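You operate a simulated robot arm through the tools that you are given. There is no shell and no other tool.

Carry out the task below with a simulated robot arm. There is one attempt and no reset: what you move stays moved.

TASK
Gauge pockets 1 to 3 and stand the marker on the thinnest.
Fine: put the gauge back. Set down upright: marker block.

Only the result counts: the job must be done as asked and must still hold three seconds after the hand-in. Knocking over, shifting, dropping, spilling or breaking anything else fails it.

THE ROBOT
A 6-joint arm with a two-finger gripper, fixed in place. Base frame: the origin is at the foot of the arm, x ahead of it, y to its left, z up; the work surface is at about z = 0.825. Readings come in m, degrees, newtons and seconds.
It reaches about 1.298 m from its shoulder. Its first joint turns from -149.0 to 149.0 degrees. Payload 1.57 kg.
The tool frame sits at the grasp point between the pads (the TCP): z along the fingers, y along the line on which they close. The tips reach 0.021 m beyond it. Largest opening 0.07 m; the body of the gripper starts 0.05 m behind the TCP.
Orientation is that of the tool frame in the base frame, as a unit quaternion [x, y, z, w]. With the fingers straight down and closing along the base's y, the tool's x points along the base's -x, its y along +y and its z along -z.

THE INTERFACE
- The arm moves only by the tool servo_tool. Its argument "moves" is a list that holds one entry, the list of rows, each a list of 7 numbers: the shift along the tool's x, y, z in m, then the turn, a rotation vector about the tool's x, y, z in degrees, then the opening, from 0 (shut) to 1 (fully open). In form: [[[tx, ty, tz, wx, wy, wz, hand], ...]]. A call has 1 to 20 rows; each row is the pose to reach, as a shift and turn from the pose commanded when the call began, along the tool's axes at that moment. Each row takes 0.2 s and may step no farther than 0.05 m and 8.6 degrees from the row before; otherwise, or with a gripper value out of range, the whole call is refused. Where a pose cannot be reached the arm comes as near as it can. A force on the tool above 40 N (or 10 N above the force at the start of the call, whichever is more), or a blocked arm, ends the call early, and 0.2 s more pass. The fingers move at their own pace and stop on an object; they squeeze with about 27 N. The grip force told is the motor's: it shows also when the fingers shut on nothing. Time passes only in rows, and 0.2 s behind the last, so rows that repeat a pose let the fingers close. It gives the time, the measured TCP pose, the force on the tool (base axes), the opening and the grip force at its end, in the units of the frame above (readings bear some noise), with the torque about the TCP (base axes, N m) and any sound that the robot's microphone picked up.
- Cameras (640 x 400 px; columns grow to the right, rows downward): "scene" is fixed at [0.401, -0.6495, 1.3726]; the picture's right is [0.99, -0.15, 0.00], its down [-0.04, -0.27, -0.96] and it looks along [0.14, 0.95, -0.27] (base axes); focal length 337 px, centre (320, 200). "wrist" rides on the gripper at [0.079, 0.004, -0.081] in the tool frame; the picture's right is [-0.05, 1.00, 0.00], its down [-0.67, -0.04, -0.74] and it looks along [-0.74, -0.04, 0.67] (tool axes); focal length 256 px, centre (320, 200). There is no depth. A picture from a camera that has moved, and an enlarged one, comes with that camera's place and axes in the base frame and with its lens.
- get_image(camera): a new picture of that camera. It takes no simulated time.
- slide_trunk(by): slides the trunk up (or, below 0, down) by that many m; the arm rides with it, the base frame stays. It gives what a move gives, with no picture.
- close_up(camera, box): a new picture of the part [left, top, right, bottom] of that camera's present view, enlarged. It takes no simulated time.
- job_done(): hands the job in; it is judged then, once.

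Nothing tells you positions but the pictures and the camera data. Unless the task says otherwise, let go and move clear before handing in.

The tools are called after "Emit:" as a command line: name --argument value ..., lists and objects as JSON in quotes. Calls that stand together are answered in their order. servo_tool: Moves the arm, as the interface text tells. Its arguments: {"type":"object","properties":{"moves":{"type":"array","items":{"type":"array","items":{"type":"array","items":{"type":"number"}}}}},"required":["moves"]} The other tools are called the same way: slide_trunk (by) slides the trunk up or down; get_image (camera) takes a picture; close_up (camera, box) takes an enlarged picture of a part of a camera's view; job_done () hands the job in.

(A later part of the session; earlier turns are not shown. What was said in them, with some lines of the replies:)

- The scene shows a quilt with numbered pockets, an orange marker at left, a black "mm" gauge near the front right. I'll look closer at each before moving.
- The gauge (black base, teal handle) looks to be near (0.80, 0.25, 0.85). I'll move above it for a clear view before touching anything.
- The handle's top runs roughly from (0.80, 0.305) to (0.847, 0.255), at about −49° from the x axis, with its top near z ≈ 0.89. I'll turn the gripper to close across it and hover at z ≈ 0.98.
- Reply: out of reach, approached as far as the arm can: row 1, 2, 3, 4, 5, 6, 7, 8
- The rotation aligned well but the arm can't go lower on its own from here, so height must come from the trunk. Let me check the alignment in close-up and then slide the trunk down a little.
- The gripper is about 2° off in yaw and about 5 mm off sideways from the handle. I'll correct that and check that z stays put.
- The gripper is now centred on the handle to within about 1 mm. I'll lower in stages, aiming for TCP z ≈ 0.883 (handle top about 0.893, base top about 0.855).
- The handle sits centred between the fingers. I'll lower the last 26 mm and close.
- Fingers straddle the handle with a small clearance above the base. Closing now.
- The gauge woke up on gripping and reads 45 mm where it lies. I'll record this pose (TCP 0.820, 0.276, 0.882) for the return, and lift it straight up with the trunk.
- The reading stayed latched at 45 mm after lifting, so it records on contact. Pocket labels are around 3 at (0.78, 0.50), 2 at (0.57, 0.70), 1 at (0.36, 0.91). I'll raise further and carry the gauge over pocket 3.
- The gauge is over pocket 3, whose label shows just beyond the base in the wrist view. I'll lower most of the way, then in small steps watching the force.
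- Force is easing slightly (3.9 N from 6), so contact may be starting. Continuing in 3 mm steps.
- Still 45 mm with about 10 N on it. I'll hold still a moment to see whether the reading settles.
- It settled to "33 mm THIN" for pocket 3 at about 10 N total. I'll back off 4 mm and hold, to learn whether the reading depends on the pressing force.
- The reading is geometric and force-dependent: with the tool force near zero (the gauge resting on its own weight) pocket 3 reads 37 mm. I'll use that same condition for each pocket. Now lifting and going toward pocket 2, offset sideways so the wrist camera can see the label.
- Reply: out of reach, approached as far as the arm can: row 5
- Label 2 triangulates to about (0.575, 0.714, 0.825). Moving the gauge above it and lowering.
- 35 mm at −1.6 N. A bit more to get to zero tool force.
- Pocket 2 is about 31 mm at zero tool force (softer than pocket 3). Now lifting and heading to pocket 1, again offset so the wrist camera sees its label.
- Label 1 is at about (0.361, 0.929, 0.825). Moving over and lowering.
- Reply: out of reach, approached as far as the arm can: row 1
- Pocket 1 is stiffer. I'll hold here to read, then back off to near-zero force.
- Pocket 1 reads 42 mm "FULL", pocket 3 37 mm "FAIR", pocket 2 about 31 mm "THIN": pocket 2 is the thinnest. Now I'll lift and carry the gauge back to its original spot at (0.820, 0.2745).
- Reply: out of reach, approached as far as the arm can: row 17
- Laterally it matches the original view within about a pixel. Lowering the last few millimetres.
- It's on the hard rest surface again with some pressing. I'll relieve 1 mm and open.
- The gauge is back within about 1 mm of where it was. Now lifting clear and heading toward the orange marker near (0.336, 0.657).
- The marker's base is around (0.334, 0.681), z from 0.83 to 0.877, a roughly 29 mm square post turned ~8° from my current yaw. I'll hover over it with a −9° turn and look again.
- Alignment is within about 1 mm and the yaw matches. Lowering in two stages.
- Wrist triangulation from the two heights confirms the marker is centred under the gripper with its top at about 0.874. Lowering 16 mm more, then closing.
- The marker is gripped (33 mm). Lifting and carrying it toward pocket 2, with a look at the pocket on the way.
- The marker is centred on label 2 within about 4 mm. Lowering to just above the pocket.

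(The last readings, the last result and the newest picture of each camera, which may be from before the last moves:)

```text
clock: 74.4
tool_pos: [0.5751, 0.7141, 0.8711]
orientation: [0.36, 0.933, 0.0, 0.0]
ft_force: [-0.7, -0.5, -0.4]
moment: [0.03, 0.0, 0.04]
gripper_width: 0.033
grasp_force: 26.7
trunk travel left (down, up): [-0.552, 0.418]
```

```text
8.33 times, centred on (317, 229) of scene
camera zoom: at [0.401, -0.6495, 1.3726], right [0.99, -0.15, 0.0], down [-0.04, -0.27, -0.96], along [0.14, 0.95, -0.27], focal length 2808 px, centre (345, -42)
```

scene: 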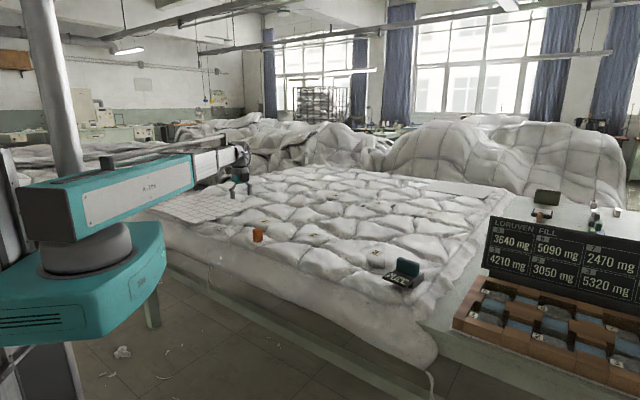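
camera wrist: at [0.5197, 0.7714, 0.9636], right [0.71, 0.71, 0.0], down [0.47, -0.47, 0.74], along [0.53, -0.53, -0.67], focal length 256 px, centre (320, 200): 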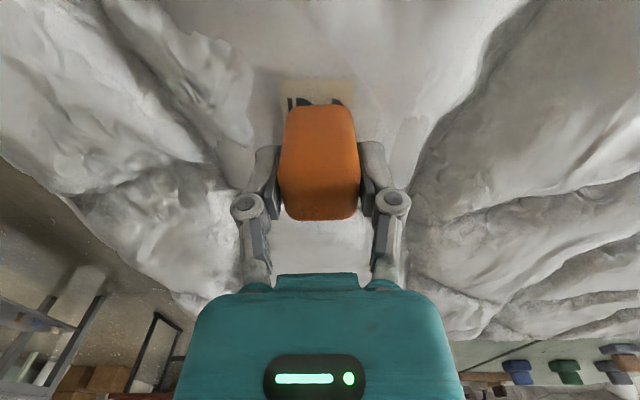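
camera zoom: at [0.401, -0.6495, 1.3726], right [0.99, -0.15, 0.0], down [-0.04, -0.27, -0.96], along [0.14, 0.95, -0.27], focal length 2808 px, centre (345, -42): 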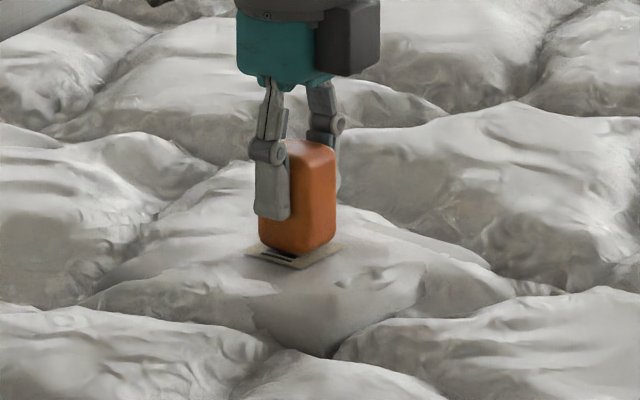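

Emit:
slide_trunk --by -0.004

Emit:
slide_trunk --by -0.002

Emit:
close_up --camera "scene" --box '[285, 205, 349, 253]'

```text
clock: 75.0
tool_pos: [0.5757, 0.7158, 0.8671]
orientation: [0.36, 0.933, 0.0, 0.001]
ft_force: [0.2, -0.2, -0.7]
moment: [0.02, -0.01, 0.01]
gripper_width: 0.033
grasp_force: 27.3
trunk travel left (down, up): [-0.548, 0.422]
```

```text
clock: 75.5
tool_pos: [0.5751, 0.7138, 0.8648]
orientation: [0.359, 0.933, 0.0, 0.001]
ft_force: [0.4, 0.6, 1.1]
moment: [0.02, 0.01, -0.01]
gripper_width: 0.0329
grasp_force: 27.3
trunk travel left (down, up): [-0.546, 0.424]
```

```text
8.33 times, centred on (317, 229) of scene
camera zoom: at [0.401, -0.6495, 1.3726], right [0.99, -0.15, 0.0], down [-0.04, -0.27, -0.96], along [0.14, 0.95, -0.27], focal length 2808 px, centre (345, -42)
```

zoom: 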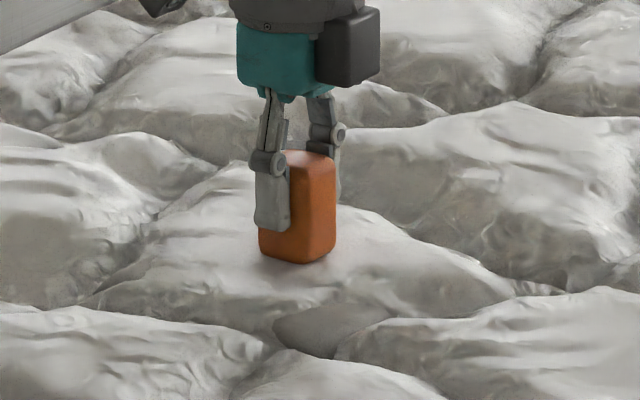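

There's contact (force +1.1 N) and the pocket is giving slightly. I'll hold to settle and read the force.

Emit:
servo_tool --moves '[[[0, 0, 0, 0, 0, 0, 0.1], [0, 0, 0, 0, 0, 0, 0.1], [0, 0, 0, 0, 0, 0, 0.1]]]'

Emit:
get_image --camera "wrist"

Emit:
close_up --camera "scene" --box '[285, 205, 349, 253]'

```text
clock: 76.3
tool_pos: [0.5757, 0.7155, 0.8645]
orientation: [0.359, 0.933, 0.0, 0.0]
ft_force: [0.7, 0.9, 0.8]
moment: [-0.02, 0.0, -0.03]
gripper_width: 0.033
grasp_force: 27.3
trunk travel left (down, up): [-0.546, 0.424]
```

```text
taken
camera wrist: at [0.5197, 0.7713, 0.9456], right [0.71, 0.71, 0.0], down [0.47, -0.47, 0.74], along [0.53, -0.53, -0.67], focal length 256 px, centre (320, 200)
```

wrist: 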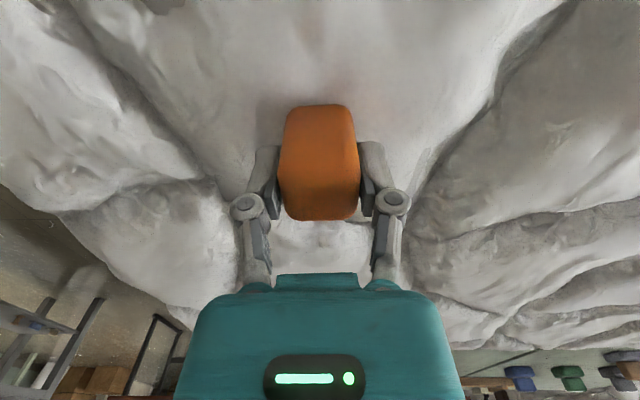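

```text
8.33 times, centred on (317, 229) of scene
camera zoom: at [0.401, -0.6495, 1.3726], right [0.99, -0.15, 0.0], down [-0.04, -0.27, -0.96], along [0.14, 0.95, -0.27], focal length 2808 px, centre (345, -42)
```

zoom: 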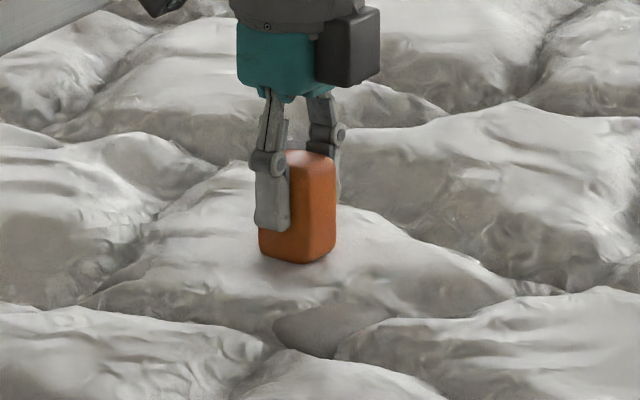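

A touch too much pressure; I'll raise 2 mm so the pocket carries just the marker's weight, then release.

Emit:
slide_trunk --by 0.002

Emit:
servo_tool --moves '[[[0, 0, 0, 0, 0, 0, 0.1], [0, 0, 0, 0, 0, 0, 0.1], [0, 0, 0, 0, 0, 0, 0.1]]]'

Emit:
close_up --camera "scene" --box '[285, 205, 349, 253]'

```text
clock: 76.8
tool_pos: [0.5751, 0.7146, 0.8659]
orientation: [0.359, 0.934, 0.0, 0.0]
ft_force: [-0.5, -0.2, -0.5]
moment: [0.0, 0.01, 0.01]
gripper_width: 0.0332
grasp_force: 26.8
trunk travel left (down, up): [-0.548, 0.422]
```

```text
clock: 77.6
tool_pos: [0.5761, 0.7149, 0.8669]
orientation: [0.359, 0.933, 0.0, 0.0]
ft_force: [-0.4, 0.0, 0.5]
moment: [-0.01, 0.01, 0.02]
gripper_width: 0.0332
grasp_force: 26.8
trunk travel left (down, up): [-0.548, 0.422]
```

```text
8.33 times, centred on (317, 229) of scene
camera zoom: at [0.401, -0.6495, 1.3726], right [0.99, -0.15, 0.0], down [-0.04, -0.27, -0.96], along [0.14, 0.95, -0.27], focal length 2808 px, centre (345, -42)
```

zoom: 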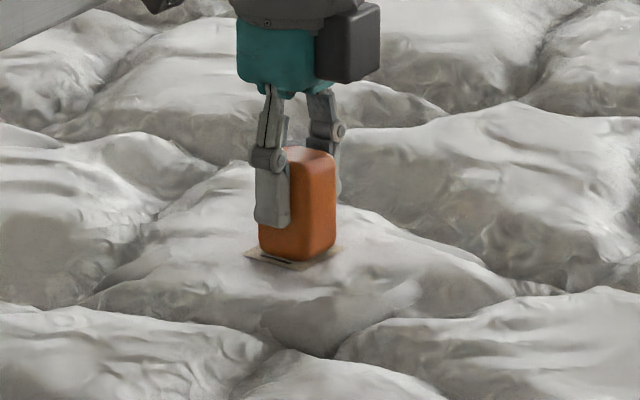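

Force is about zero now. Releasing gently.

Emit:
servo_tool --moves '[[[0, 0, 0, 0, 0, 0, 0.48], [0, 0, 0, 0, 0, 0, 0.5], [0, 0, 0, 0, 0, 0, 0.54], [0, 0, 0, 0, 0, 0, 0.6], [0, 0, 0, 0, 0, 0, 0.75], [0, 0, 0, 0, 0, 0, 1], [0, 0, 0, 0, 0, 0, 1], [0, 0, 0, 0, 0, 0, 1], [0, 0, 0, 0, 0, 0, 1]]]'

Emit:
close_up --camera "scene" --box '[285, 205, 349, 253]'

Emit:
get_image --camera "wrist"

```text
clock: 79.6
tool_pos: [0.5747, 0.7157, 0.8662]
orientation: [0.359, 0.933, 0.0, 0.001]
ft_force: [0.2, 0.3, -0.7]
moment: [0.0, 0.04, -0.04]
gripper_width: 0.0702
grasp_force: 0.1
trunk travel left (down, up): [-0.548, 0.422]
```

```text
8.33 times, centred on (317, 229) of scene
camera zoom: at [0.401, -0.6495, 1.3726], right [0.99, -0.15, 0.0], down [-0.04, -0.27, -0.96], along [0.14, 0.95, -0.27], focal length 2808 px, centre (345, -42)
```

zoom: 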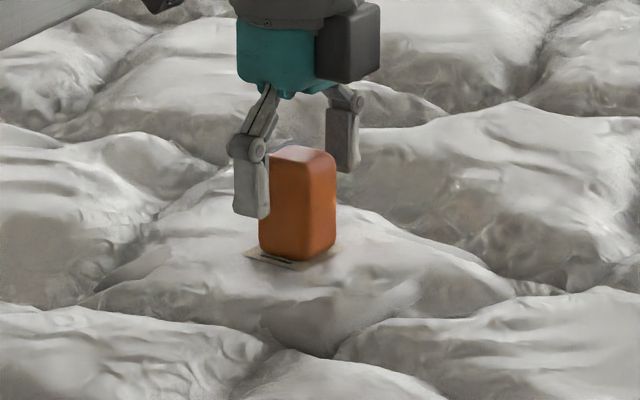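

```text
taken
camera wrist: at [0.5197, 0.7714, 0.9475], right [0.71, 0.71, 0.0], down [0.47, -0.47, 0.74], along [0.53, -0.53, -0.67], focal length 256 px, centre (320, 200)
```

wrist: 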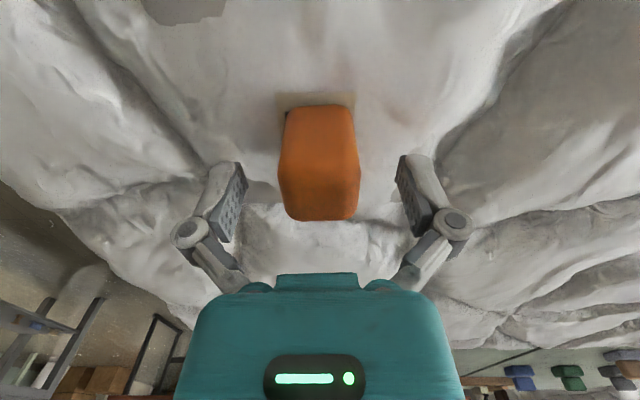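

The marker stands upright on pocket 2 with the fingers open around it. Now I'll rise straight up, clear of it, and check everything.

Emit:
slide_trunk --by 0.15

Emit:
close_up --camera "scene" --box '[285, 205, 349, 253]'

Emit:
get_image --camera "scene"

Emit:
get_image --camera "wrist"

```text
clock: 81.3
tool_pos: [0.5756, 0.7146, 1.016]
orientation: [0.359, 0.933, 0.0, 0.0]
ft_force: [0.3, -0.5, 0.0]
moment: [-0.02, 0.0, 0.01]
gripper_width: 0.07
grasp_force: 0.1
trunk travel left (down, up): [-0.698, 0.272]
```

```text
8.33 times, centred on (317, 229) of scene
camera zoom: at [0.401, -0.6495, 1.3726], right [0.99, -0.15, 0.0], down [-0.04, -0.27, -0.96], along [0.14, 0.95, -0.27], focal length 2808 px, centre (345, -42)
```

zoom: 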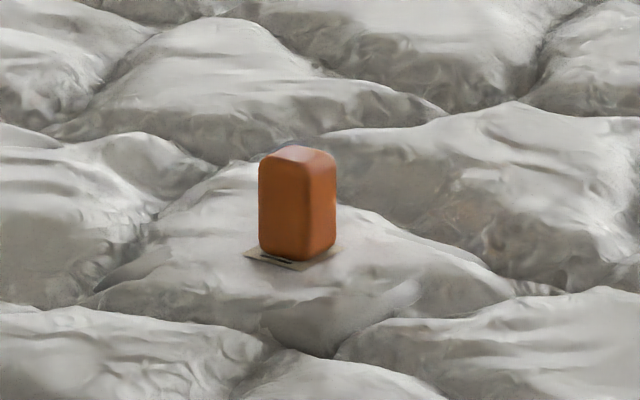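

```text
taken
```

scene: 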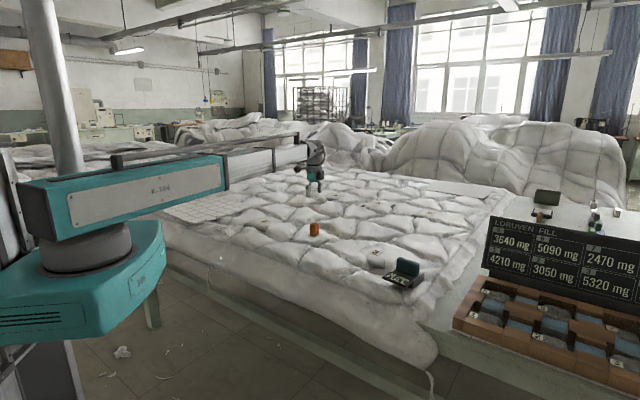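

```text
taken
camera wrist: at [0.5198, 0.7715, 1.0974], right [0.71, 0.71, 0.0], down [0.47, -0.47, 0.74], along [0.53, -0.53, -0.67], focal length 256 px, centre (320, 200)
```

wrist: 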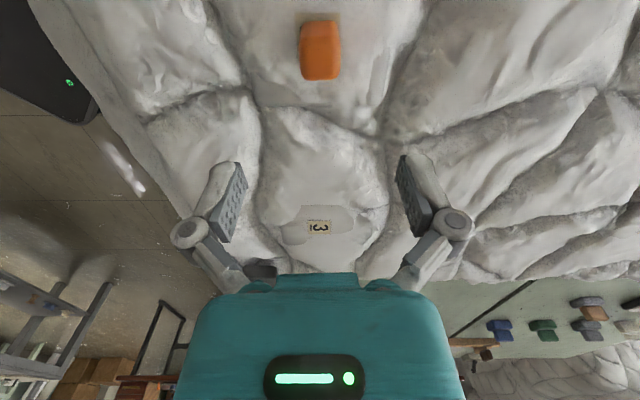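

The marker stands upright on pocket 2, the thinnest at about 31 mm (pocket 3 read 37 mm, pocket 1 read 42 mm). The gauge is back in its place and the gripper is clear, so I'm handing in.

Emit:
job_done

```text
The job is handed in.
```

Pocket 2 is the thinnest. The marker block is standing upright on its label, and I handed the job in with the gripper clear.

| Pocket | Reading | Gauge label |
|---|---|---|
| 1 | 42 mm | FULL |
| 2 | about 31 mm | THIN |
| 3 | 37 mm | FAIR |

The reading drops the harder the gauge is pressed, so I took each one with close to the gauge's own weight resting on the pocket. Pocket 1 carried about 2 N extra. It is the stiffest and thickest, so this does not change the ranking.

The gauge is back within about 1 mm of where it started. In the last pictures the marker and gauge were both standing as placed, and I saw nothing else moved.
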